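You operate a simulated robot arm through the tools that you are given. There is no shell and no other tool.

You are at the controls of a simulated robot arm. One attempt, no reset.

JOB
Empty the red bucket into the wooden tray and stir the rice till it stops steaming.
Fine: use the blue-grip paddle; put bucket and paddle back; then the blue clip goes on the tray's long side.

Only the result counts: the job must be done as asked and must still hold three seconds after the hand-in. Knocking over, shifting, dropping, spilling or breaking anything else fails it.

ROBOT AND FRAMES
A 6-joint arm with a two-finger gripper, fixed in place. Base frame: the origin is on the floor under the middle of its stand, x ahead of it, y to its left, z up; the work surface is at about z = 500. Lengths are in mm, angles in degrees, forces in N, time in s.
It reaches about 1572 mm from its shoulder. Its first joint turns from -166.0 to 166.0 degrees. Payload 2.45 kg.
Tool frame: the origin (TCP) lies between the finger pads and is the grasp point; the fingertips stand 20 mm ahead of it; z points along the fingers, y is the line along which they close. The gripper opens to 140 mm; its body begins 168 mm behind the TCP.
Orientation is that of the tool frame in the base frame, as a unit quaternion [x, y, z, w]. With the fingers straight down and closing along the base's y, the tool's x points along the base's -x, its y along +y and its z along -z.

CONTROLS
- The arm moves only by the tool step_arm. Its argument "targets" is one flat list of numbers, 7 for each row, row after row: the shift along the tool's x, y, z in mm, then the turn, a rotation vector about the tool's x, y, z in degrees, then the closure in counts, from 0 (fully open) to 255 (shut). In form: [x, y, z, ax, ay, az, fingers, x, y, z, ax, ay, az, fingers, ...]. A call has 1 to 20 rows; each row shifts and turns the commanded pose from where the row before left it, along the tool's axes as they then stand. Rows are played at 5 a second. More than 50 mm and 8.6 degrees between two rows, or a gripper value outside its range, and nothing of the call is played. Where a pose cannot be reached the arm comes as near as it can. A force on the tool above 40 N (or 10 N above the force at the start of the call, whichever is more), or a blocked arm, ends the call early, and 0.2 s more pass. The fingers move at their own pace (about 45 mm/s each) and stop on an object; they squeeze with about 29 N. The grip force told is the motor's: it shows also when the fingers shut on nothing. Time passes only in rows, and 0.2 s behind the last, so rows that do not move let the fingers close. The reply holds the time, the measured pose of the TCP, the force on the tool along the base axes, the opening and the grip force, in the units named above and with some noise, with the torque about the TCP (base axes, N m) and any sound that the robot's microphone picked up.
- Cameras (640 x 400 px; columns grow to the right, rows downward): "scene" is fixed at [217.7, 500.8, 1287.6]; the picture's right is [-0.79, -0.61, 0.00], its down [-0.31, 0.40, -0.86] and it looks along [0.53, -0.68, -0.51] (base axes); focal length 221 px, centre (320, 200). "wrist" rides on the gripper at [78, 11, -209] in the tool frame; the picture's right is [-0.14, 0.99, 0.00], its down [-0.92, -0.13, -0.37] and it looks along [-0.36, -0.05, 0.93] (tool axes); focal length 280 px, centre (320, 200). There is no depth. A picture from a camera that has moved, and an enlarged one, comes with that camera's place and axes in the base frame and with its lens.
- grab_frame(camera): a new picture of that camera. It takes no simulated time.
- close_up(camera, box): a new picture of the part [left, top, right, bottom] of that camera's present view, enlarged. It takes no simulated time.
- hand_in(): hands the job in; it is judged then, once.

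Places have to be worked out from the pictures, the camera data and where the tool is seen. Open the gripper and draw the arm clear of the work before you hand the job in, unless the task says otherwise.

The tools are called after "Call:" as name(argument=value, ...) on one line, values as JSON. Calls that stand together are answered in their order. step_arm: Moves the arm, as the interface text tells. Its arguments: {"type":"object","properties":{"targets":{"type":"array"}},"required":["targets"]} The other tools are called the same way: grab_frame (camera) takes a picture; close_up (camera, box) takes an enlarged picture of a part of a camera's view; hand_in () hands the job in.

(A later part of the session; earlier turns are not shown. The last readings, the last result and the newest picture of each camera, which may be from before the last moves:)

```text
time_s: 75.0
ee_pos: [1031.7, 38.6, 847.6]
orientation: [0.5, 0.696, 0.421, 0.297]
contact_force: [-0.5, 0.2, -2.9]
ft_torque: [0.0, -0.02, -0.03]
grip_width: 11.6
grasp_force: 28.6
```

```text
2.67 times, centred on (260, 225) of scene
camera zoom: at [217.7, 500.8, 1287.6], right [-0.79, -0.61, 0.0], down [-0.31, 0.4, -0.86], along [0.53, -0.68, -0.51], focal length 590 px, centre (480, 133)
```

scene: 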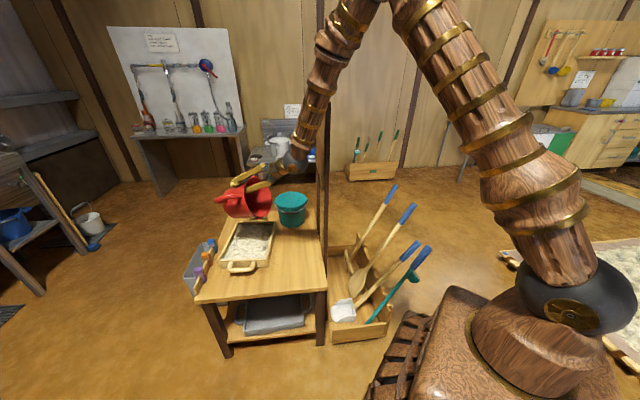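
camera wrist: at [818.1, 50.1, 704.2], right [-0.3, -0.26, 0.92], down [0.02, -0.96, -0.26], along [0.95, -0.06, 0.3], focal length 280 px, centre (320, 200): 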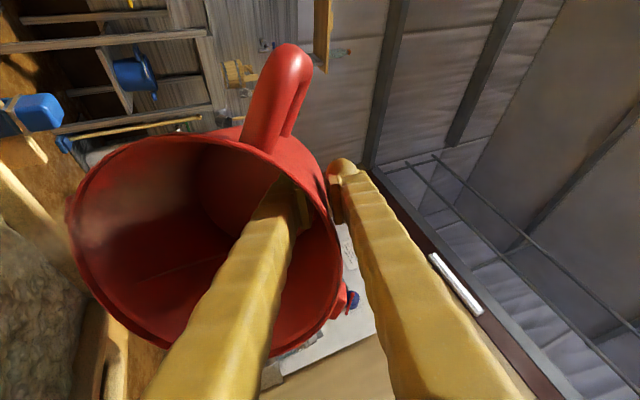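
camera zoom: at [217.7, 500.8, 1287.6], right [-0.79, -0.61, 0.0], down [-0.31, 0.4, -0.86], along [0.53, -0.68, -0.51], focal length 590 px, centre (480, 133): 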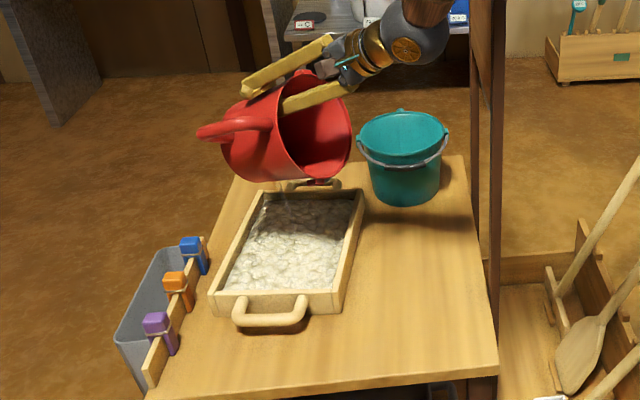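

The tray is evenly filled with rice and nothing is spilled. I finish tilting back upright.

Call:
step_arm(targets=[0, 0, 0, 6, 0, 0, 255, 0, 0, 0, 6, 0, 0, 255, 0, 0, 0, 5, 0, 0, 255, 0, 0, 0, 5, 0, 0, 255, 0, 0, 0, 5, 0, 0, 255, 0, 0, 0, 5, 0, 0, 255, 0, 0, 0, 6, 0, 0, 255, 0, 0, 0, 6, 0, 0, 255, 0, 0, 0, 6, 0, 0, 255, 0, 0, 0, 6, 0, 0, 255, 0, 0, 0, 6, 0, 0, 255, 0, 0, 0, 0, 0, 0, 255])

Call:
grab_frame(camera="wrist")

Call:
grab_frame(camera="scene")

```text
time_s: 77.6
ee_pos: [1031.1, 39.9, 848.5]
orientation: [0.581, 0.814, 0.002, -0.003]
contact_force: [0.0, 0.0, -3.0]
ft_torque: [0.06, -0.15, -0.03]
grip_width: 11.2
grasp_force: 29.0
```

```text
taken
camera wrist: at [1016.6, 115.4, 1056.4], right [0.98, 0.19, 0.0], down [0.18, -0.92, 0.36], along [0.07, -0.36, -0.93], focal length 280 px, centre (320, 200)
```

wrist: 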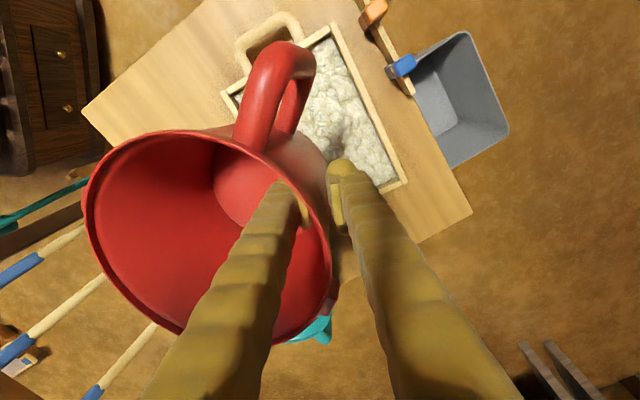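

```text
taken
```

scene: 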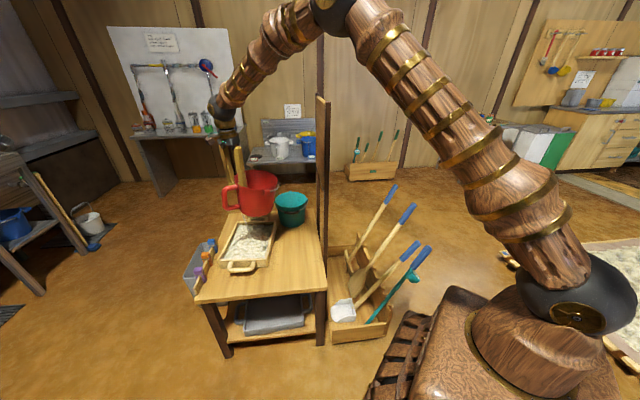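

Now I return the bucket. I yaw back to the grasp heading and carry it back above its place.

Call:
step_arm(targets=[0, 0, 0, 0, 0, -4, 255, 0, 0, 0, 0, 0, -6.6, 255, 0, 0, 0, 0, 0, -6.6, 255, 0, 0, 0, 0, 0, -6.6, 255, 0, 0, 0, 0, 0, -6.6, 255, 0, 0, 0, 0, 0, -6.6, 255, 0, 0, 0, 0, 0, -6.6, 255, 0, 0, 0, 0, 0, -6.6, 255, 0, 0, 0, 0, 0, -6.6, 255, 0, 0, 0, 0, 0, -6.9, 255, 0, 0, 0, 0, 0, 0, 255])

```text
time_s: 80.0
ee_pos: [1031.0, 40.0, 848.0]
orientation: [0.064, 0.998, 0.004, -0.001]
contact_force: [-0.3, -0.5, -2.5]
ft_torque: [0.15, 0.01, 0.03]
grip_width: 11.5
grasp_force: 29.4
```

The heading is restored. I move back above the bucket's spot and come down to z≈750.

Call:
step_arm(targets=[10, -2, 0, 0, 0, 0, 255, 20, -4, 4, 0, 0, 0, 255, 20, -4, 8, 0, 0, 0, 255, 20, -4, 8, 0, 0, 0, 255, 20, -4, 8, 0, 0, 0, 255, 20, -4, 8, 0, 0, 0, 255, 20, -4, 8, 0, 0, 0, 255, 20, -4, 8, 0, 0, 0, 255, 20, -4, 8, 0, 0, 0, 255, 20, -4, 10, 0, 0, 0, 255, 20, -4, 10, 0, 0, 0, 255, 21, -4.7, 10, 0, 0, 0, 255, 0, 0, 10, 4, 0, 0, 255, 0, 0, 0, 4, 0, 0, 255, 0, 0, 0, 4, 0, 0, 255, 0, 0, 0, 0, 0, 0, 255])

Call:
grab_frame(camera="wrist")

Call:
close_up(camera="scene", box=[240, 140, 350, 300])

```text
time_s: 83.4
ee_pos: [797.6, 25.0, 748.0]
orientation: [0.064, 0.993, -0.101, -0.009]
contact_force: [0.2, -0.1, -3.1]
ft_torque: [0.18, 0.0, 0.02]
grip_width: 11.5
grasp_force: 29.1
```

```text
taken
camera wrist: at [725.5, 85.7, 949.9], right [0.26, 0.94, -0.2], down [0.91, -0.17, 0.38], along [0.33, -0.28, -0.9], focal length 280 px, centre (320, 200)
```

wrist: 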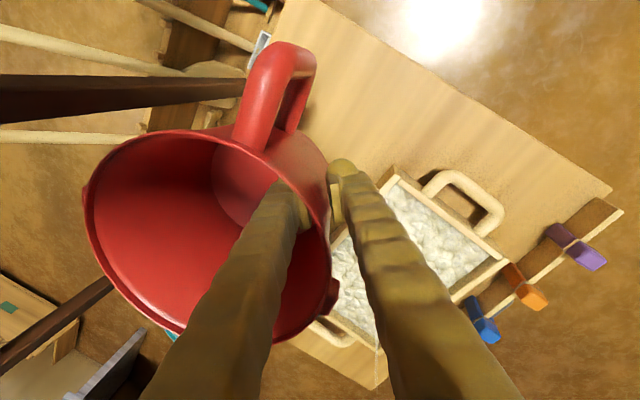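

```text
2.50 times, centred on (295, 220) of scene
camera zoom: at [217.7, 500.8, 1287.6], right [-0.79, -0.61, 0.0], down [-0.31, 0.4, -0.86], along [0.53, -0.68, -0.51], focal length 553 px, centre (382, 150)
```

zoom: 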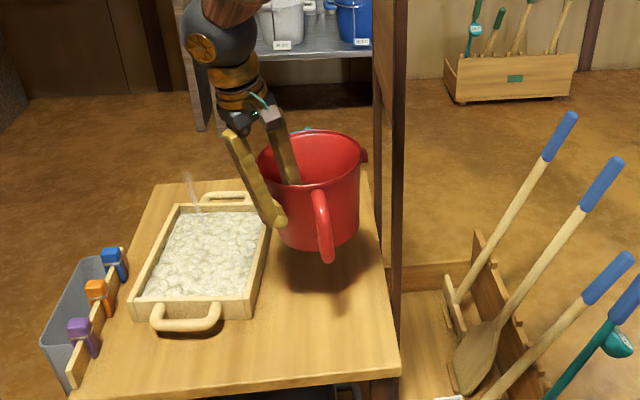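

The bucket hangs nearly level with the tool at 11.6°. I lower it straight down, stopping short of the table.

Call:
step_arm(targets=[0, 3, 14.7, 0, 0, 0, 255, 0, 4, 19.6, 0, 0, 0, 255, 0, 4, 19.6, 0, 0, 0, 255, 0, 4, 19.6, 0, 0, 0, 255, 0, 4, 19.6, 0, 0, 0, 255, 0, 3, 14.7, 0, 0, 0, 255, 0, 3, 14.7, 0, 0, 0, 255, 0, 2, 9.8, 0, 0, 0, 255, 0, 0, 0, 0, 0, 0, 255])

Call:
close_up(camera="scene", box=[170, 170, 350, 300])

Call:
grab_frame(camera="wrist")

```text
time_s: 85.4
ee_pos: [795.6, 21.8, 613.9]
orientation: [0.064, 0.993, -0.101, -0.008]
contact_force: [0.5, -0.2, -2.8]
ft_torque: [0.19, 0.0, 0.04]
grip_width: 11.4
grasp_force: 28.5
```

```text
3.08 times, centred on (260, 235) of scene
camera zoom: at [217.7, 500.8, 1287.6], right [-0.79, -0.61, 0.0], down [-0.31, 0.4, -0.86], along [0.53, -0.68, -0.51], focal length 680 px, centre (505, 92)
```

zoom: 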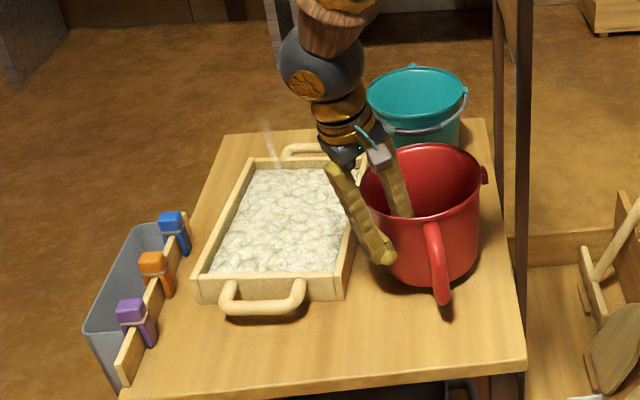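

```text
taken
camera wrist: at [725.0, 85.3, 814.8], right [0.26, 0.94, -0.2], down [0.91, -0.17, 0.38], along [0.33, -0.28, -0.9], focal length 280 px, centre (320, 200)
```

wrist: 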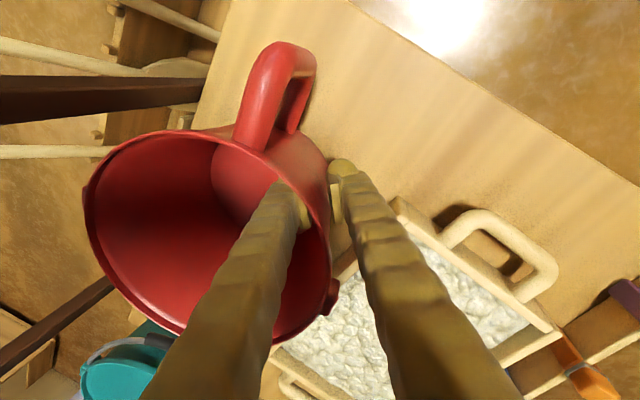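

The handle now leans and the right lug sits higher, so I have over-levelled by about 5°. I take 5° back and look again.

Call:
step_arm(targets=[0, 0, 0, -2.5, 0, 0, 255, 0, 0, 0, -2.5, 0, 0, 255, 0, 0, 0, 0, 0, 0, 255])

Call:
close_up(camera="scene", box=[170, 170, 350, 300])

Call:
close_up(camera="scene", box=[265, 195, 325, 275])

```text
time_s: 86.2
ee_pos: [795.6, 23.5, 612.4]
orientation: [0.064, 0.996, -0.058, -0.005]
contact_force: [0.5, -0.6, -2.3]
ft_torque: [0.21, 0.0, -0.03]
grip_width: 11.7
grasp_force: 28.8
```

```text
3.08 times, centred on (260, 235) of scene
camera zoom: at [217.7, 500.8, 1287.6], right [-0.79, -0.61, 0.0], down [-0.31, 0.4, -0.86], along [0.53, -0.68, -0.51], focal length 680 px, centre (505, 92)
```

zoom: 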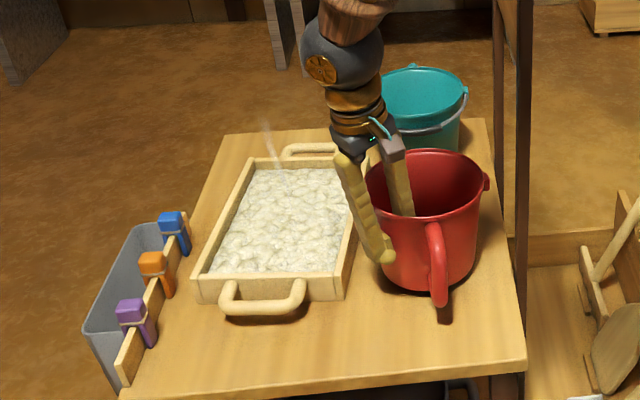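

```text
5.00 times, centred on (295, 235) of scene
camera zoom: at [217.7, 500.8, 1287.6], right [-0.79, -0.61, 0.0], down [-0.31, 0.4, -0.86], along [0.53, -0.68, -0.51], focal length 1106 px, centre (445, 25)
```

zoom: 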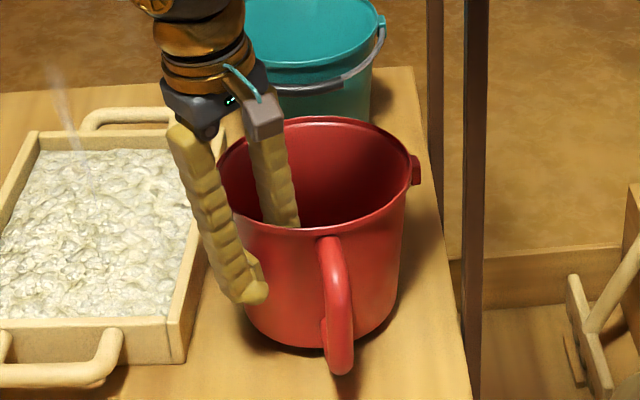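

The bucket looks level now, but the handle appears a few degrees off its first heading. I check the wrist view against the picture taken when I gripped it.

Call:
grab_frame(camera="wrist")

Call:
close_up(camera="scene", box=[240, 180, 330, 290])

```text
taken
camera wrist: at [722.6, 67.8, 818.6], right [0.26, 0.96, -0.11], down [0.9, -0.2, 0.38], along [0.34, -0.2, -0.92], focal length 280 px, centre (320, 200)
```

wrist: 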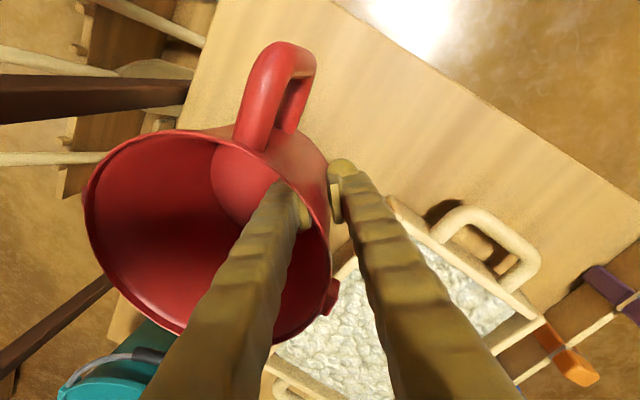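

```text
3.64 times, centred on (285, 235) of scene
camera zoom: at [217.7, 500.8, 1287.6], right [-0.79, -0.61, 0.0], down [-0.31, 0.4, -0.86], along [0.53, -0.68, -0.51], focal length 804 px, centre (447, 73)
```

zoom: 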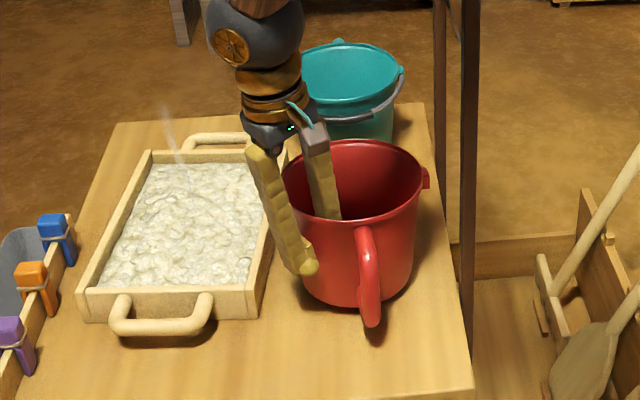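

Fitting the rim shows the bucket has swung about 10° in yaw around the clamp, which is why the handle looks turned. I rotate the tool 9° back about the vertical and check.

Call:
step_arm(targets=[0, 0, 0, 0, 0.52, 4.47, 255, 0, 0, 0, 0, 0.52, 4.47, 255, 0, 0, 0, 0, 0, 0, 255])

Call:
grab_frame(camera="wrist")

Call:
close_up(camera="scene", box=[170, 170, 350, 300])

Call:
close_up(camera="scene", box=[240, 180, 330, 290])

```text
time_s: 87.0
ee_pos: [795.9, 24.9, 613.3]
orientation: [0.143, 0.988, -0.056, -0.01]
contact_force: [-1.1, 0.8, -2.2]
ft_torque: [0.2, -0.04, -0.03]
grip_width: 11.7
grasp_force: 29.2
```

```text
taken
camera wrist: at [730.7, 78.9, 818.9], right [0.41, 0.9, -0.11], down [0.86, -0.34, 0.38], along [0.3, -0.25, -0.92], focal length 280 px, centre (320, 200)
```

wrist: 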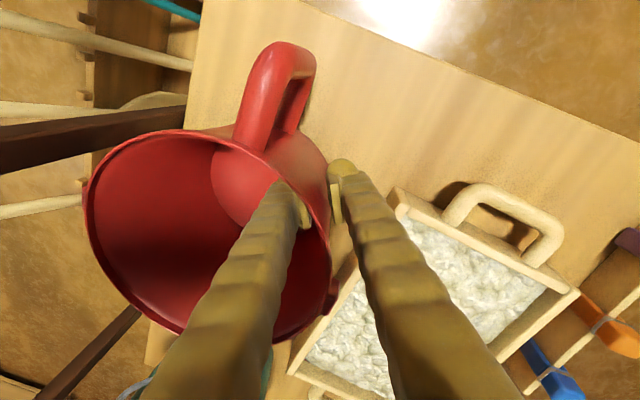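

```text
3.08 times, centred on (260, 235) of scene
camera zoom: at [217.7, 500.8, 1287.6], right [-0.79, -0.61, 0.0], down [-0.31, 0.4, -0.86], along [0.53, -0.68, -0.51], focal length 680 px, centre (505, 92)
```

zoom: 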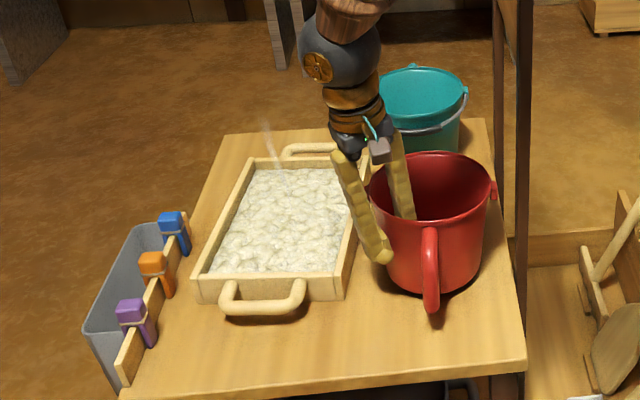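

```text
3.64 times, centred on (285, 235) of scene
camera zoom: at [217.7, 500.8, 1287.6], right [-0.79, -0.61, 0.0], down [-0.31, 0.4, -0.86], along [0.53, -0.68, -0.51], focal length 804 px, centre (447, 73)
```

zoom: 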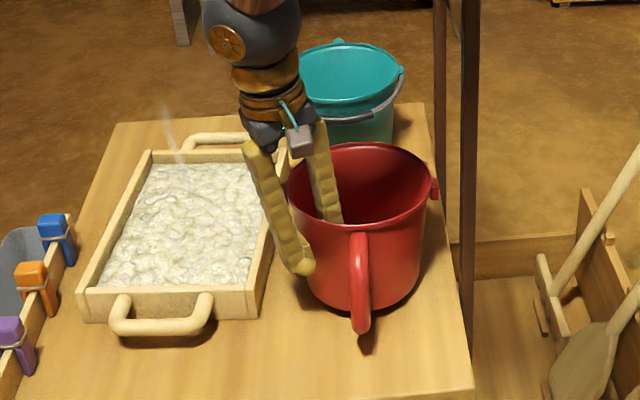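

The handle heading and right-lug position now agree with the start, once I allow for the remaining 24 mm of height. I turn 2° more and lower slowly to the table.

Call:
step_arm(targets=[0, 0, 0, 0, 0.23, 1.98, 255, 0, 0.6, 5, 0, 0, 0, 255, 0, 0.6, 5, 0, 0, 0, 255, 0, 0.4, 4, 0, 0, 0, 255, 0, 0, 0, 0, 0, 0, 255])

Call:
step_arm(targets=[0, 0.2, 2, 0, 0, 0, 255, 0, 0.2, 2, 0, 0, 0, 255, 0, 0, 0, 0, 0, 0, 255])

Call:
close_up(camera="scene", box=[170, 170, 350, 300])

```text
time_s: 88.2
ee_pos: [796.4, 23.8, 599.6]
orientation: [0.159, 0.986, -0.056, -0.011]
contact_force: [1.2, 0.2, -1.1]
ft_torque: [-0.05, -0.19, 0.06]
grip_width: 11.2
grasp_force: 28.9
```

```text
time_s: 89.0
ee_pos: [794.9, 25.0, 593.6]
orientation: [0.159, 0.986, -0.055, -0.011]
contact_force: [-2.6, 6.0, 12.7]
ft_torque: [-0.18, -0.74, 0.18]
grip_width: 11.5
grasp_force: 29.3
```

```text
3.08 times, centred on (260, 235) of scene
camera zoom: at [217.7, 500.8, 1287.6], right [-0.79, -0.61, 0.0], down [-0.31, 0.4, -0.86], along [0.53, -0.68, -0.51], focal length 680 px, centre (505, 92)
```

zoom: 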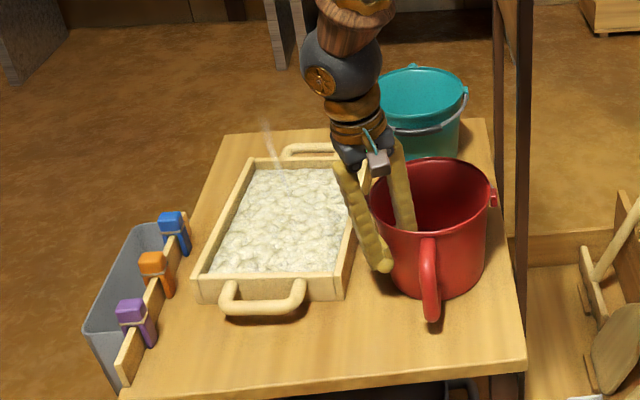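

It has touched down on its right edge, with 12.7 N. I ease up 1.5 mm and open the fingers gently so it settles flat.

Call:
step_arm(targets=[0, -0.2, -1.5, 0, 0, 0, 255, 0, 0, 0, 0, 0, 0, 255, 0, 0, 0, 0, 0, 0, 232, 0, 0, 0, 0, 0, 0, 228, 0, 0, 0, 0, 0, 0, 222, 0, 0, 0, 0, 0, 0, 212, 0, 0, 0, 0, 0, 0, 200, 0, 0, 0, 0, 0, 0, 180, 0, 0, 0, 0, 0, 0, 160, 0, 0, 0, 0, 0, 0, 150, 0, 0, 0, 0, 0, 0, 150])

Call:
close_up(camera="scene", box=[170, 170, 350, 300])

Call:
grab_frame(camera="wrist")

```text
time_s: 91.4
ee_pos: [795.9, 23.9, 597.0]
orientation: [0.16, 0.985, -0.056, -0.01]
contact_force: [0.3, -0.8, 0.7]
ft_torque: [0.0, 0.02, 0.01]
grip_width: 57.7
grasp_force: 0.1
```

```text
3.08 times, centred on (260, 235) of scene
camera zoom: at [217.7, 500.8, 1287.6], right [-0.79, -0.61, 0.0], down [-0.31, 0.4, -0.86], along [0.53, -0.68, -0.51], focal length 680 px, centre (505, 92)
```

zoom: 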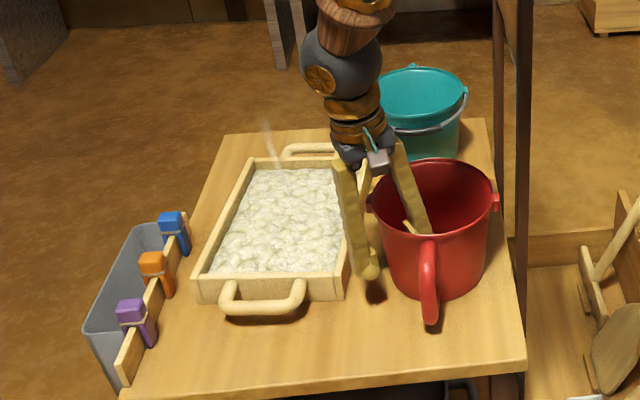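

```text
taken
camera wrist: at [732.6, 80.7, 802.4], right [0.44, 0.89, -0.12], down [0.85, -0.37, 0.38], along [0.29, -0.26, -0.92], focal length 280 px, centre (320, 200)
```

wrist: 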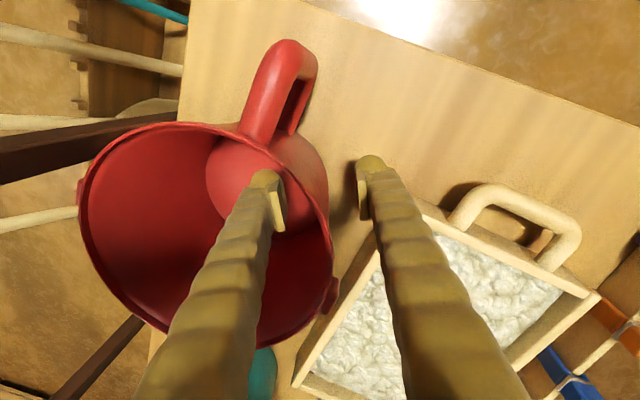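

The bucket stands back on its spot, within a few pixels of the start picture. I withdraw the fingers upward along the wall.

Call:
step_arm(targets=[0, 0, -30, 0, 0, 0, 150, 0, 0, -40, 0, 0, 0, 150, 0, 0, -40, 0, 0, 0, 150, 0, 0, -45, 0, 0, 0, 150, 0, 0, -45, 0, 0, 0, 100, 0, 0, -45, 0, 0, 0, 60])

Call:
close_up(camera="scene", box=[170, 170, 350, 300])

Call:
grab_frame(camera="wrist")

```text
time_s: 92.8
ee_pos: [805.4, 49.9, 840.0]
orientation: [0.159, 0.986, -0.057, -0.011]
contact_force: [0.6, -0.1, 0.0]
ft_torque: [-0.01, 0.01, 0.03]
grip_width: 107.1
grasp_force: 0.3
```

```text
3.08 times, centred on (260, 235) of scene
camera zoom: at [217.7, 500.8, 1287.6], right [-0.79, -0.61, 0.0], down [-0.31, 0.4, -0.86], along [0.53, -0.68, -0.51], focal length 680 px, centre (505, 92)
```

zoom: 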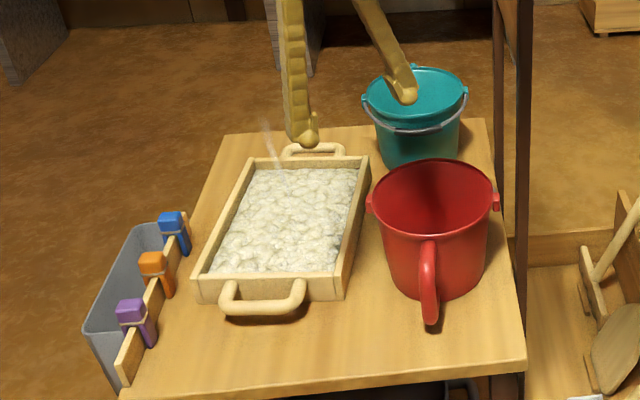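

```text
taken
camera wrist: at [742.4, 107.2, 1045.8], right [0.44, 0.89, -0.12], down [0.85, -0.37, 0.38], along [0.29, -0.26, -0.92], focal length 280 px, centre (320, 200)
```

wrist: 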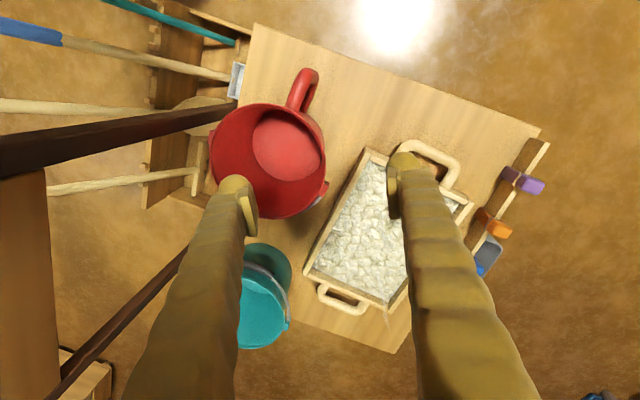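

The bucket sits as it was. Now the paddle: I enlarge the rack from this viewpoint and from the scene camera to identify it and locate its handle.

Call:
close_up(camera="wrist", box=[0, 0, 270, 220])

Call:
close_up(camera="scene", box=[320, 170, 450, 350])

Call:
close_up(camera="scene", box=[325, 235, 395, 345])

```text
1.82 times, centred on (135, 110) of wrist
camera zoom: at [742.4, 107.2, 1045.8], right [0.44, 0.89, -0.12], down [0.85, -0.37, 0.38], along [0.29, -0.26, -0.92], focal length 510 px, centre (656, 364)
```

zoom: 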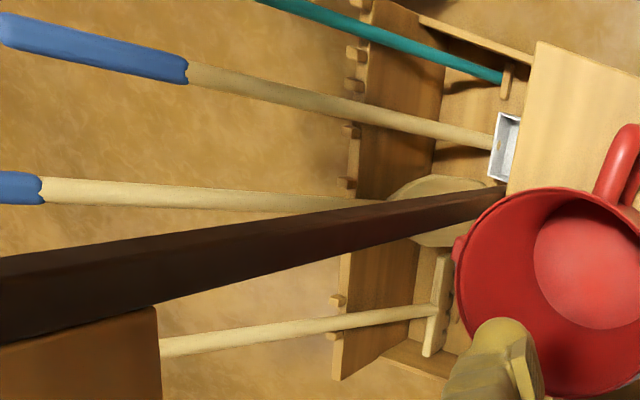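

```text
2.22 times, centred on (385, 260) of scene
camera zoom: at [217.7, 500.8, 1287.6], right [-0.79, -0.61, 0.0], down [-0.31, 0.4, -0.86], along [0.53, -0.68, -0.51], focal length 491 px, centre (176, 67)
```

zoom: 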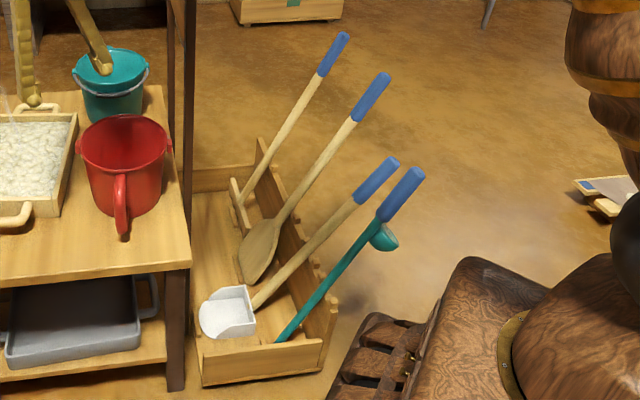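

```text
3.64 times, centred on (360, 290) of scene
camera zoom: at [217.7, 500.8, 1287.6], right [-0.79, -0.61, 0.0], down [-0.31, 0.4, -0.86], along [0.53, -0.68, -0.51], focal length 804 px, centre (174, -127)
```

zoom: 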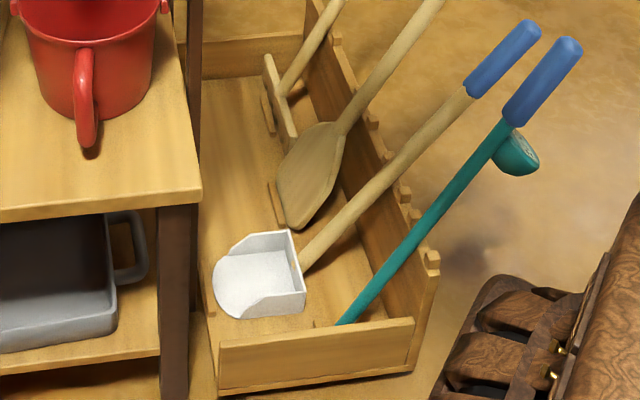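

The paddle is the second tool from the far end: wide wooden blade, blue grip. By triangulation its grip runs from about (464, -524, 567) up to (425, -564, 700), leaning 23° away from the table. I plan to take the grip from above, fingers along the shaft. First I rise well above the partition.

Call:
step_arm(targets=[0, 0, 0, -6.65, 0, 0, 0, 0, 0, -45, 0, 0, 0, 0, 0, 0, -45, 0, 0, 0, 0, 0, 0, -45, 0, 0, 0, 0, 0, 0, -45, 0, 0, 0, 0, 0, 0, -45, 0, 0, 0, 0, 0, 0, -45, 0, 0, 0, 0, 0, 0, -45, 0, 0, 0, 0, 0, 0, -45, 0, 0, 0, 0, 0, 0, -45, 0, 0, 0, 0, 0, 0, -45, 0, 0, 0, 0, 0, 0, 0, 0, 0, 6.85, 0, 0, 0, 0, 0, 0, 6.85, 0, 0, 0, 0, 0, 0, 6.85, 0, 0, 0, 0, 0, 0, 6.8, 0])

Call:
close_up(camera="scene", box=[170, 150, 350, 310])

```text
time_s: 96.0
ee_pos: [806.5, 49.4, 1290.6]
orientation: [0.389, 0.921, 0.0, -0.003]
contact_force: [-0.3, -0.2, 0.3]
ft_torque: [0.0, 0.02, -0.02]
grip_width: 139.9
grasp_force: 0.0
```

```text
2.50 times, centred on (260, 230) of scene
camera zoom: at [217.7, 500.8, 1287.6], right [-0.79, -0.61, 0.0], down [-0.31, 0.4, -0.86], along [0.53, -0.68, -0.51], focal length 553 px, centre (470, 125)
```

zoom: 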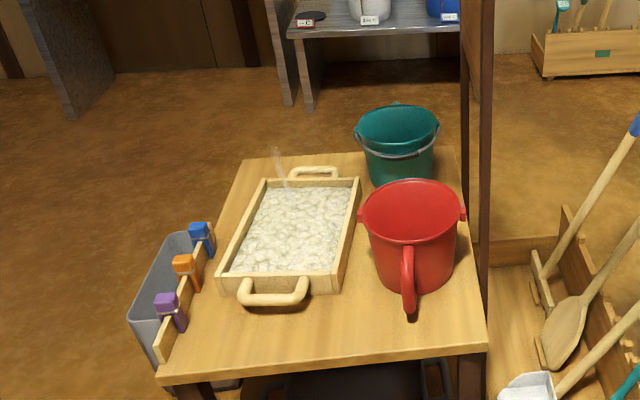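

I am above the partition with the fingers aligned. I cross over at z≈1290 toward the rack.

Call:
step_arm(targets=[-10.3, -45.4, 0, 0, 0, 0, 0, -10.3, -45.4, 0, 0, 0, 0, 0, -10.3, -45.4, 0, 0, 0, 0, 0, -10.3, -45.4, 0, 0, 0, 0, 0, -10.3, -45.4, 0, 0, 0, 0, 0, -10.3, -45.4, 0, 0, 0, 0, 0, -10.3, -45.4, 0, 0, 0, 0, 0, -10.3, -45.4, 0, 0, 0, 0, 0, -10.3, -45.4, 0, 0, 0, 0, 0, -10.3, -45.4, 0, 0, 0, 0, 0, -10.3, -45.4, 0, 0, 0, 0, 0, -10.3, -45.4, 0, 0, 0, 0, 0, -10.3, -45.4, 0, 0, 0, 0, 0, -10.3, -45.4, 0, 0, 0, 0, 0, -10.3, -45.4, 0, 0, 0, 0, 0, -10.3, -45.4, 0, 0, 0, 0, 0, -10.3, -45.4, 0, 0, 0, 0, 0])

Call:
grab_frame(camera="wrist")

Call:
grab_frame(camera="scene")

```text
time_s: 99.6
ee_pos: [376.0, -615.6, 1291.6]
orientation: [0.389, 0.921, -0.001, -0.001]
contact_force: [-0.3, -0.1, 0.3]
ft_torque: [-0.01, -0.08, 0.0]
grip_width: 140.3
grasp_force: 0.1
```

```text
taken
camera wrist: at [329.6, -551.8, 1498.9], right [0.81, 0.59, 0.0], down [0.55, -0.75, 0.37], along [0.22, -0.3, -0.93], focal length 280 px, centre (320, 200)
```

wrist: 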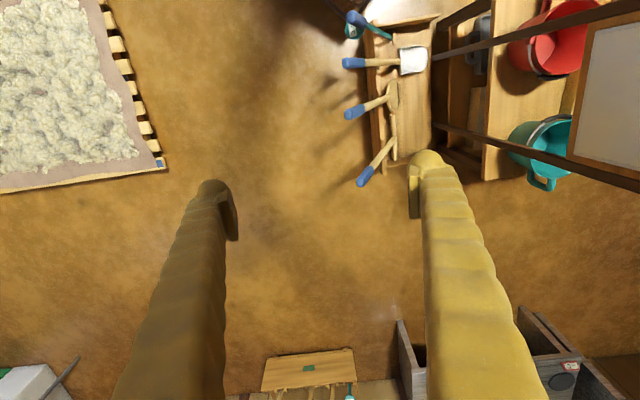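

```text
taken
```

scene: 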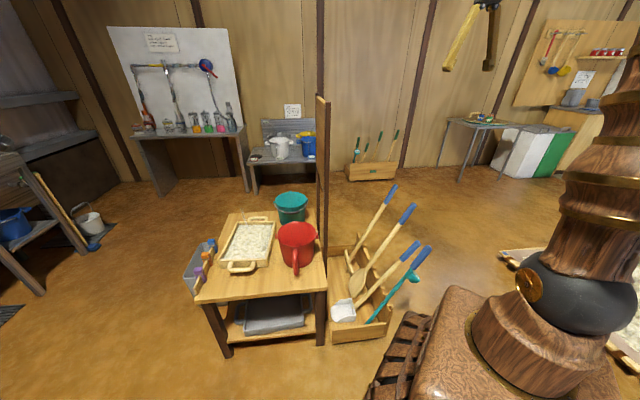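

The rack is now visible from above. I enlarge it to refine the paddle's axis.

Call:
close_up(camera="wrist", box=[330, 50, 440, 200])

Call:
close_up(camera="scene", box=[340, 180, 430, 310])

```text
2.67 times, centred on (385, 125) of wrist
camera zoom: at [329.6, -551.8, 1498.9], right [0.81, 0.59, 0.0], down [0.55, -0.75, 0.37], along [0.22, -0.3, -0.93], focal length 748 px, centre (147, 400)
```

zoom: 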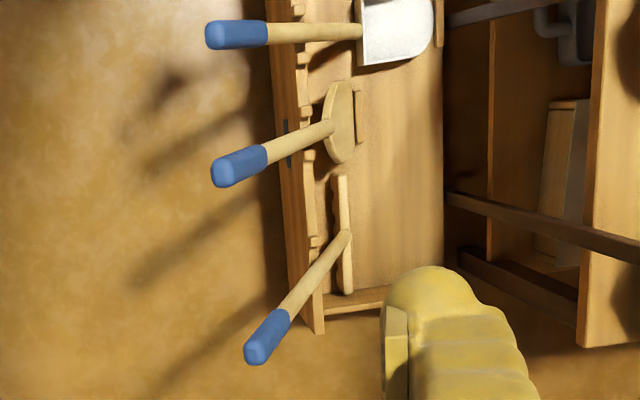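

```text
3.08 times, centred on (385, 245) of scene
camera zoom: at [217.7, 500.8, 1287.6], right [-0.79, -0.61, 0.0], down [-0.31, 0.4, -0.86], along [0.53, -0.68, -0.51], focal length 680 px, centre (120, 62)
```

zoom: 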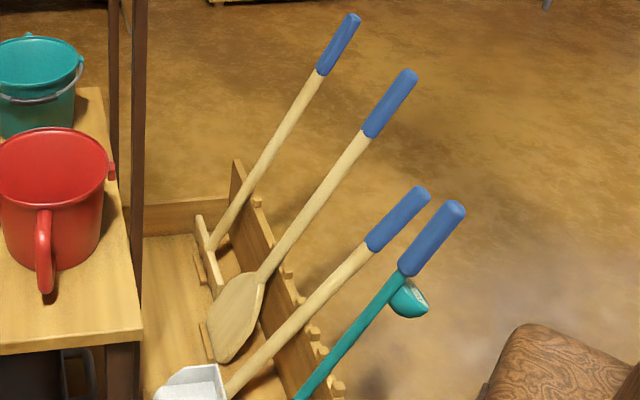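

From this near-vertical view I refine the paddle: top end at about (427, -554, 697), leaning 25.4° toward azimuth 224°. I come down to 230 mm above its top and tilt the tool to line up with the shaft.

Call:
step_arm(targets=[1, -2.35, 48.3, 0, 0, 0, 0, 1, -2.35, 48.3, 0, 0, 0, 0, 1, -2.35, 48.3, 0, 0, 0, 0, 1, -2.35, 48.3, 0, 0, 0, 0, 1, -2.35, 48.3, 0, 0, 0, 0, 1, -2.35, 48.3, 0, 0, 0, 0, 1, -2.35, 48.3, 0, 0, 0, 0, 1, -2.35, 48.3, 0, 0, 0, 0, 0, 0, 0, -6.35, 0, 0, 0, 0, 0, 0, -6.35, 0, 0, 0, 0, 0, 0, -6.35, 0, 0, 0, 0, 0, 0, -6.35, 0, 0, 0, 0, 0, 0, 0, 0, 0, 0])

Call:
grab_frame(camera="wrist")

Call:
grab_frame(camera="scene")

```text
time_s: 102.4
ee_pos: [356.3, -620.9, 904.6]
orientation: [0.38, 0.899, 0.203, 0.083]
contact_force: [0.4, -0.3, 0.8]
ft_torque: [0.0, -0.01, -0.01]
grip_width: 139.9
grasp_force: 0.1
```

```text
taken
camera wrist: at [244.0, -621.8, 1096.8], right [0.74, 0.52, 0.42], down [0.45, -0.85, 0.28], along [0.51, -0.01, -0.86], focal length 280 px, centre (320, 200)
```

wrist: 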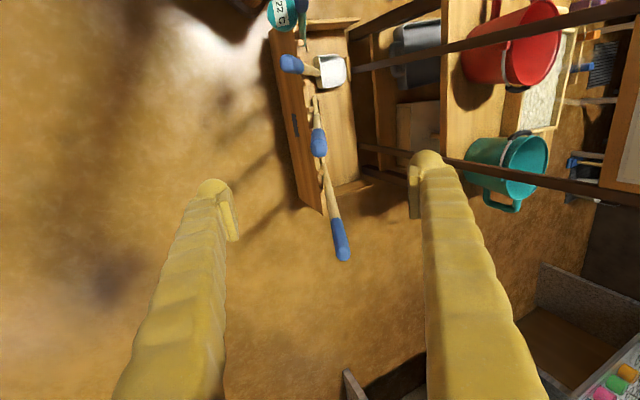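

```text
taken
```

scene: 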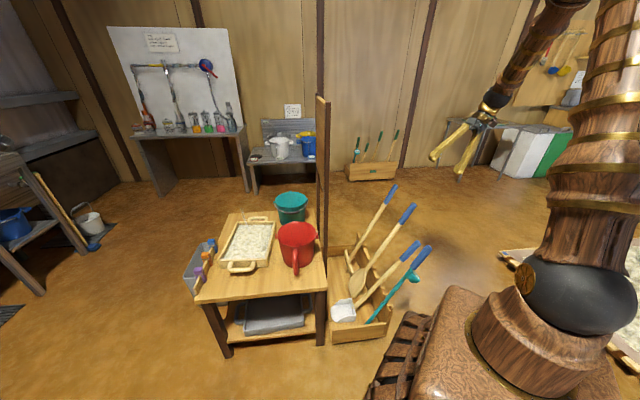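

The paddle lines up almost exactly with the tool axis. I enlarge it to measure the remaining offset.

Call:
close_up(camera="wrist", box=[270, 40, 380, 210])

```text
2.35 times, centred on (325, 125) of wrist
camera zoom: at [244.0, -621.8, 1096.8], right [0.74, 0.52, 0.42], down [0.45, -0.85, 0.28], along [0.51, -0.01, -0.86], focal length 660 px, centre (308, 376)
```

zoom: 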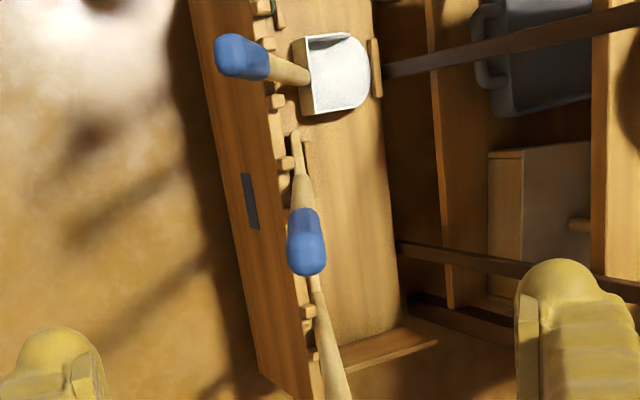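

The shaft is within about 1–2° and a few mm of the tool axis. I advance 250 mm along it, with the fingers open, and look again.

Call:
step_arm(targets=[0, 0, 45, 0, 0, 0, 0, 0, 0, 45, 0, 0, 0, 0, 0, 0, 45, 0, 0, 0, 0, 0, 0, 45, 0, 0, 0, 0, 0, 0, 40, 0, 0, 0, 60, 0, 0, 30, 0, 0, 0, 90, 0, 0, 0, 0, 0, 0, 90])

Call:
grab_frame(camera="wrist")

Call:
close_up(camera="scene", box=[350, 140, 450, 280])

```text
time_s: 104.0
ee_pos: [432.0, -545.6, 676.2]
orientation: [0.378, 0.899, 0.202, 0.084]
contact_force: [-0.6, 0.0, -0.2]
ft_torque: [-0.02, 0.02, -0.03]
grip_width: 90.8
grasp_force: 0.1
```

```text
taken
camera wrist: at [321.5, -546.0, 870.3], right [0.74, 0.53, 0.42], down [0.45, -0.85, 0.28], along [0.5, -0.01, -0.86], focal length 280 px, centre (320, 200)
```

wrist: 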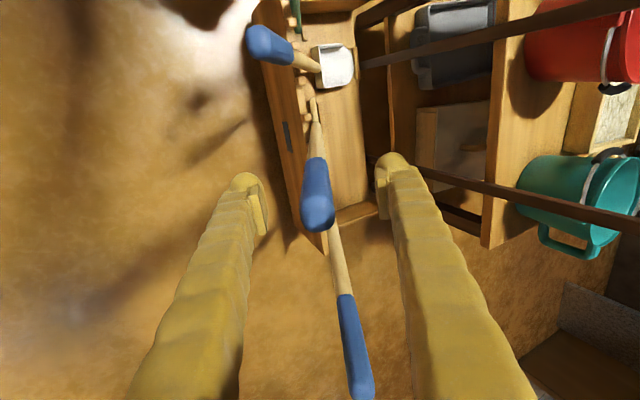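

```text
2.86 times, centred on (400, 210) of scene
camera zoom: at [217.7, 500.8, 1287.6], right [-0.79, -0.61, 0.0], down [-0.31, 0.4, -0.86], along [0.53, -0.68, -0.51], focal length 632 px, centre (91, 171)
```

zoom: 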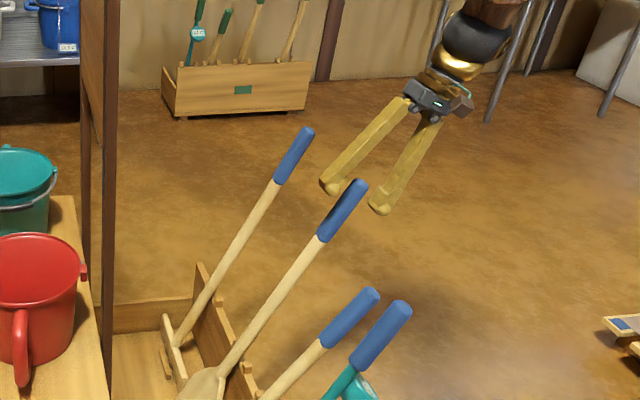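

The grip's end is between the fingers, about 26 mm behind the tool point and 8 mm off in x. I correct that and go 90 mm further, then close.

Call:
step_arm(targets=[-1.5, -0.8, 30, 0, 0, 0, 90, -1.5, -0.8, 30, 0, 0, 0, 90, -1.5, -0.8, 30, 0, 0, 0, 90, 0, 0, 0, 0, 0, 0, 90])

Call:
grab_frame(camera="wrist")

Call:
close_up(camera="scene", box=[350, 140, 450, 280])

```text
time_s: 105.0
ee_pos: [462.4, -524.5, 595.8]
orientation: [0.38, 0.899, 0.202, 0.083]
contact_force: [0.0, 0.5, 0.0]
ft_torque: [0.02, 0.02, -0.01]
grip_width: 90.6
grasp_force: 0.1
```

```text
taken
camera wrist: at [350.3, -524.3, 788.1], right [0.74, 0.53, 0.42], down [0.45, -0.85, 0.28], along [0.5, -0.01, -0.86], focal length 280 px, centre (320, 200)
```

wrist: 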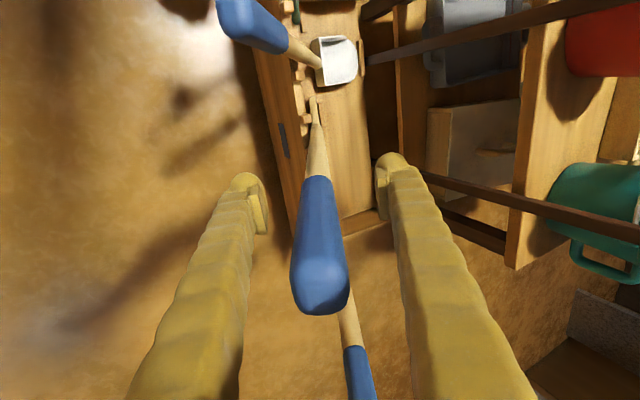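

```text
2.86 times, centred on (400, 210) of scene
camera zoom: at [217.7, 500.8, 1287.6], right [-0.79, -0.61, 0.0], down [-0.31, 0.4, -0.86], along [0.53, -0.68, -0.51], focal length 632 px, centre (91, 171)
```

zoom: 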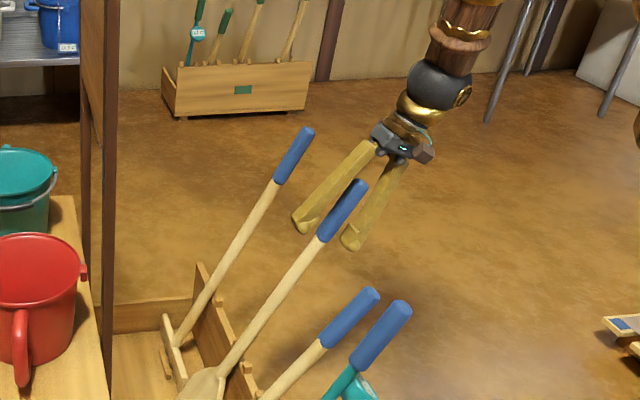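

The grip is centred between the fingers, with its end about 115 mm up toward the palm. I close.

Call:
step_arm(targets=[0, -1, 0, 0, 0, 0, 160, 0, 0, 0, 0, 0, 0, 200, 0, 0, 0, 0, 0, 0, 255, 0, 0, 0, 0, 0, 0, 255, 0, 0, 0, 0, 0, 0, 255, 0, 0, 0, 0, 0, 0, 255, 0, 0, 0, 0, 0, 0, 255])

Call:
grab_frame(camera="wrist")

Call:
close_up(camera="scene", box=[340, 150, 440, 310])

```text
time_s: 106.6
ee_pos: [461.0, -524.6, 595.1]
orientation: [0.381, 0.899, 0.202, 0.084]
contact_force: [-0.2, 0.3, -0.3]
ft_torque: [-0.07, 0.0, 0.2]
grip_width: 26.1
grasp_force: 29.1
```

```text
taken
camera wrist: at [349.3, -525.0, 787.8], right [0.74, 0.53, 0.42], down [0.45, -0.85, 0.28], along [0.5, -0.01, -0.86], focal length 280 px, centre (320, 200)
```

wrist: 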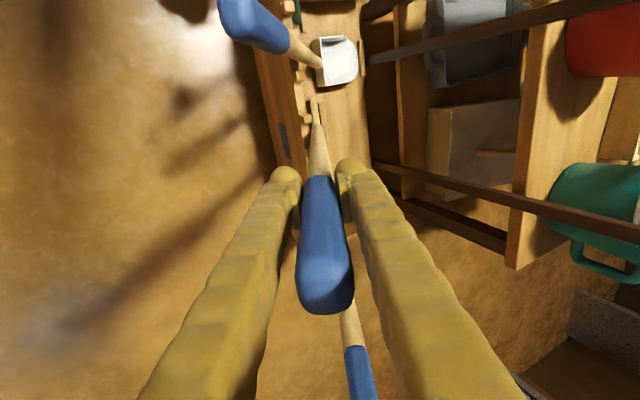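

```text
2.50 times, centred on (390, 230) of scene
camera zoom: at [217.7, 500.8, 1287.6], right [-0.79, -0.61, 0.0], down [-0.31, 0.4, -0.86], along [0.53, -0.68, -0.51], focal length 553 px, centre (145, 125)
```

zoom: 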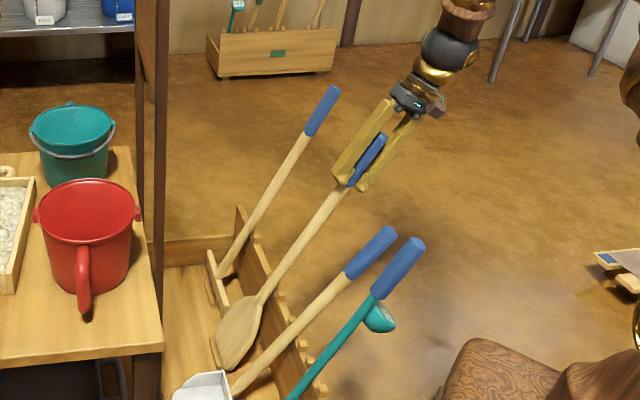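

The paddle is gripped firmly at 26 mm. I draw it 40 mm along its own axis to free the blade tip, then lift it off the notch.

Call:
step_arm(targets=[0, 0, -8, 0, 0, 0, 255, 0, 0, -10, 0, 0, 0, 255, 0, 0, -10, 0, 0, 0, 255, 0, 2, -12, 0, 0, 0, 255, 0, 0, 0, 0, 0, 0, 255])

Call:
grab_frame(camera="wrist")

Call:
close_up(camera="scene", box=[330, 170, 430, 330])

```text
time_s: 107.8
ee_pos: [448.9, -533.9, 632.6]
orientation: [0.381, 0.898, 0.203, 0.085]
contact_force: [0.0, 1.2, -2.5]
ft_torque: [0.03, 0.0, -0.02]
grip_width: 26.1
grasp_force: 28.7
```

```text
taken
camera wrist: at [337.3, -535.9, 825.1], right [0.74, 0.53, 0.42], down [0.45, -0.85, 0.28], along [0.5, -0.01, -0.86], focal length 280 px, centre (320, 200)
```

wrist: 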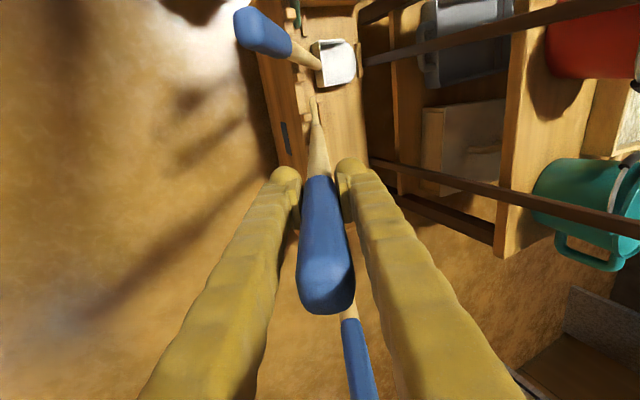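

```text
2.50 times, centred on (380, 250) of scene
camera zoom: at [217.7, 500.8, 1287.6], right [-0.79, -0.61, 0.0], down [-0.31, 0.4, -0.86], along [0.53, -0.68, -0.51], focal length 553 px, centre (170, 75)
```

zoom: 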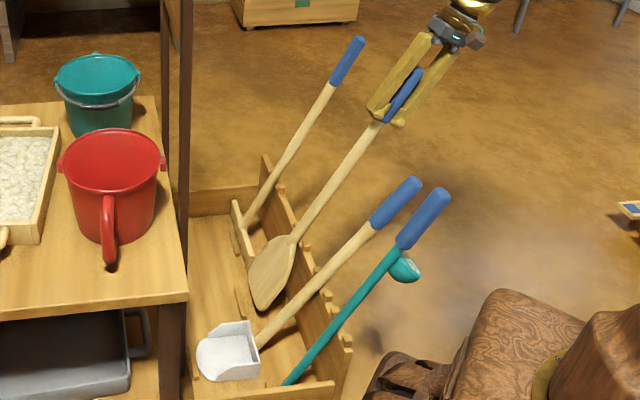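

The paddle follows cleanly and weighs about 2.5 N. I lift it off the notch (+y) and then straight up.

Call:
step_arm(targets=[0, 12, 0, 0, 0, 0, 255, 0, 15, 0, 0, 0, 0, 255, 0, 15, 0, 0, 0, 0, 255, 0, 15, 0, 0, 0, 0, 255, 0, 0, 0, 0, 0, 0, 255])

Call:
close_up(camera="scene", box=[330, 150, 430, 330])

```text
time_s: 109.0
ee_pos: [486.5, -499.9, 656.5]
orientation: [0.38, 0.898, 0.202, 0.083]
contact_force: [0.7, -0.6, -2.7]
ft_torque: [-0.29, 0.32, -0.01]
grip_width: 26.1
grasp_force: 28.8
```

```text
2.22 times, centred on (380, 240) of scene
camera zoom: at [217.7, 500.8, 1287.6], right [-0.79, -0.61, 0.0], down [-0.31, 0.4, -0.86], along [0.53, -0.68, -0.51], focal length 491 px, centre (187, 111)
```

zoom: 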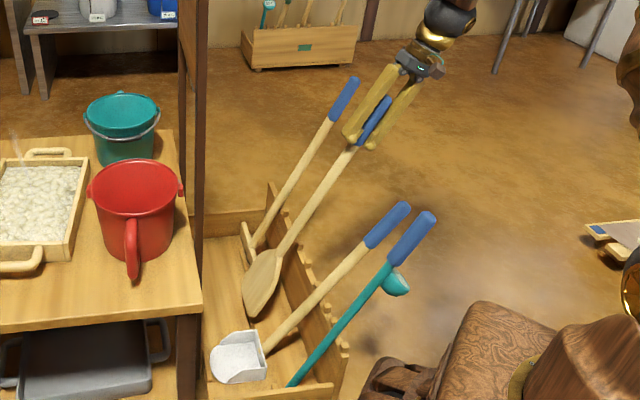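

The paddle is free of the rack. I raise it straight up by about 590 mm, keeping its lean, so the blade clears everything before I make it vertical.

Call:
step_arm(targets=[0, 10, -20, 0, 0, 0, 255, 0, 19.3, -40.6, 0, 0, 0, 255, 0, 19.3, -40.6, 0, 0, 0, 255, 0, 19.3, -40.6, 0, 0, 0, 255, 0, 19.3, -40.6, 0, 0, 0, 255, 0, 19.3, -40.6, 0, 0, 0, 255, 0, 19.3, -40.6, 0, 0, 0, 255, 0, 19.3, -40.6, 0, 0, 0, 255, 0, 19.3, -40.6, 0, 0, 0, 255, 0, 19.3, -40.6, 0, 0, 0, 255, 0, 19.3, -40.6, 0, 0, 0, 255, 0, 19.3, -40.6, 0, 0, 0, 255, 0, 19.3, -40.6, 0, 0, 0, 255, 0, 15, -30, 0, 0, 0, 255, 0, 0, 0, 0, 0, 0, 255])

Call:
grab_frame(camera="scene")

Call:
grab_frame(camera="wrist")

```text
time_s: 112.2
ee_pos: [489.7, -498.5, 1253.3]
orientation: [0.38, 0.899, 0.202, 0.083]
contact_force: [0.1, 0.2, -3.9]
ft_torque: [-0.32, 0.29, 0.0]
grip_width: 26.2
grasp_force: 28.9
```

```text
taken
```

scene: 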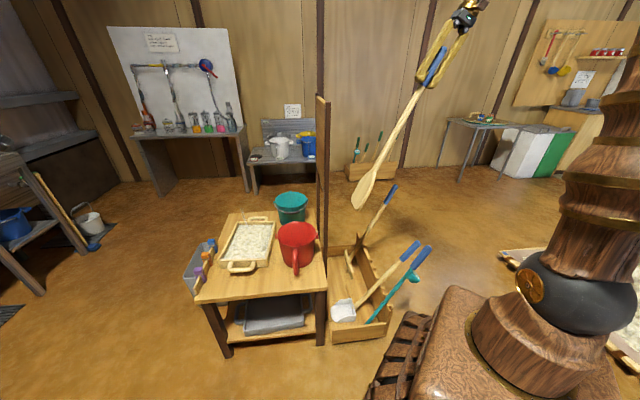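

```text
taken
camera wrist: at [377.0, -498.9, 1446.1], right [0.74, 0.53, 0.42], down [0.45, -0.85, 0.28], along [0.5, -0.01, -0.86], focal length 280 px, centre (320, 200)
```

wrist: 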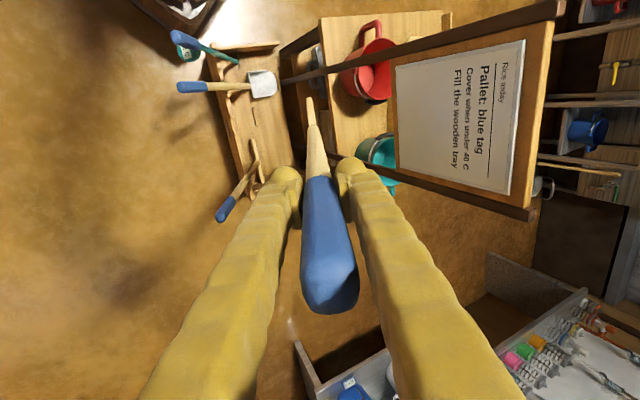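

The paddle hangs about 5° off the tool axis, and its tip is about 600 mm below the tool point. I bring it to vertical and raise it so the tip clears 700 mm.

Call:
step_arm(targets=[0, 8, -18, 4, 0, 0, 255, 0, 7, -18, 4, 0, 0, 255, 0, 5, -19, 4, 0, 0, 255, 0, 0, 0, 4, 0, 0, 255, 0, 0, 0, 4, 0, 0, 255, 0, 0, 0, 0, 0, 0, 255, 0, 0, 0, 0, 0, 0, 255])

Call:
grab_frame(camera="scene")

Call:
grab_frame(camera="wrist")

```text
time_s: 113.8
ee_pos: [488.1, -500.8, 1310.9]
orientation: [0.389, 0.92, 0.044, 0.017]
contact_force: [0.5, 0.1, -4.2]
ft_torque: [-0.02, 0.04, -0.06]
grip_width: 25.9
grasp_force: 29.1
```

```text
taken
```

scene: 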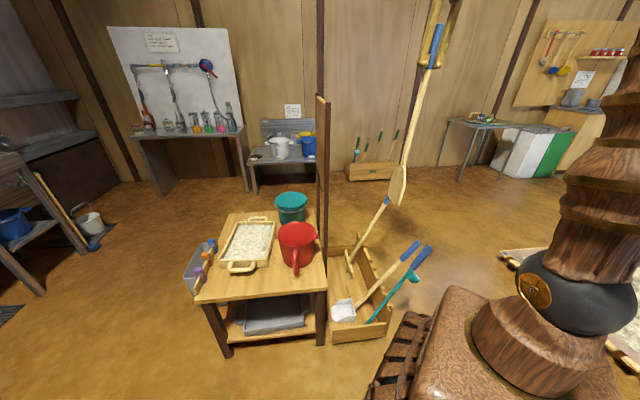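

```text
taken
camera wrist: at [427.1, -450.9, 1519.1], right [0.8, 0.59, 0.09], down [0.53, -0.77, 0.35], along [0.28, -0.23, -0.93], focal length 280 px, centre (320, 200)
```

wrist: 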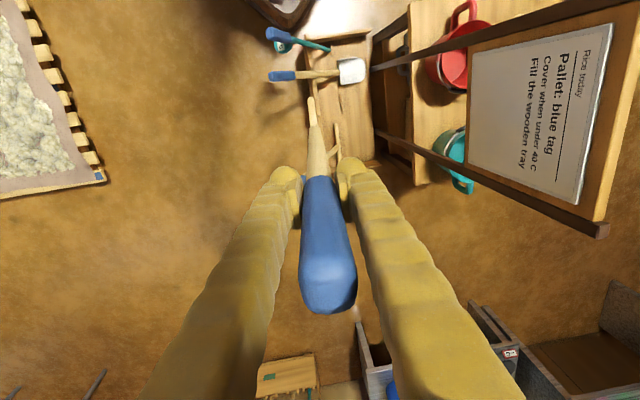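

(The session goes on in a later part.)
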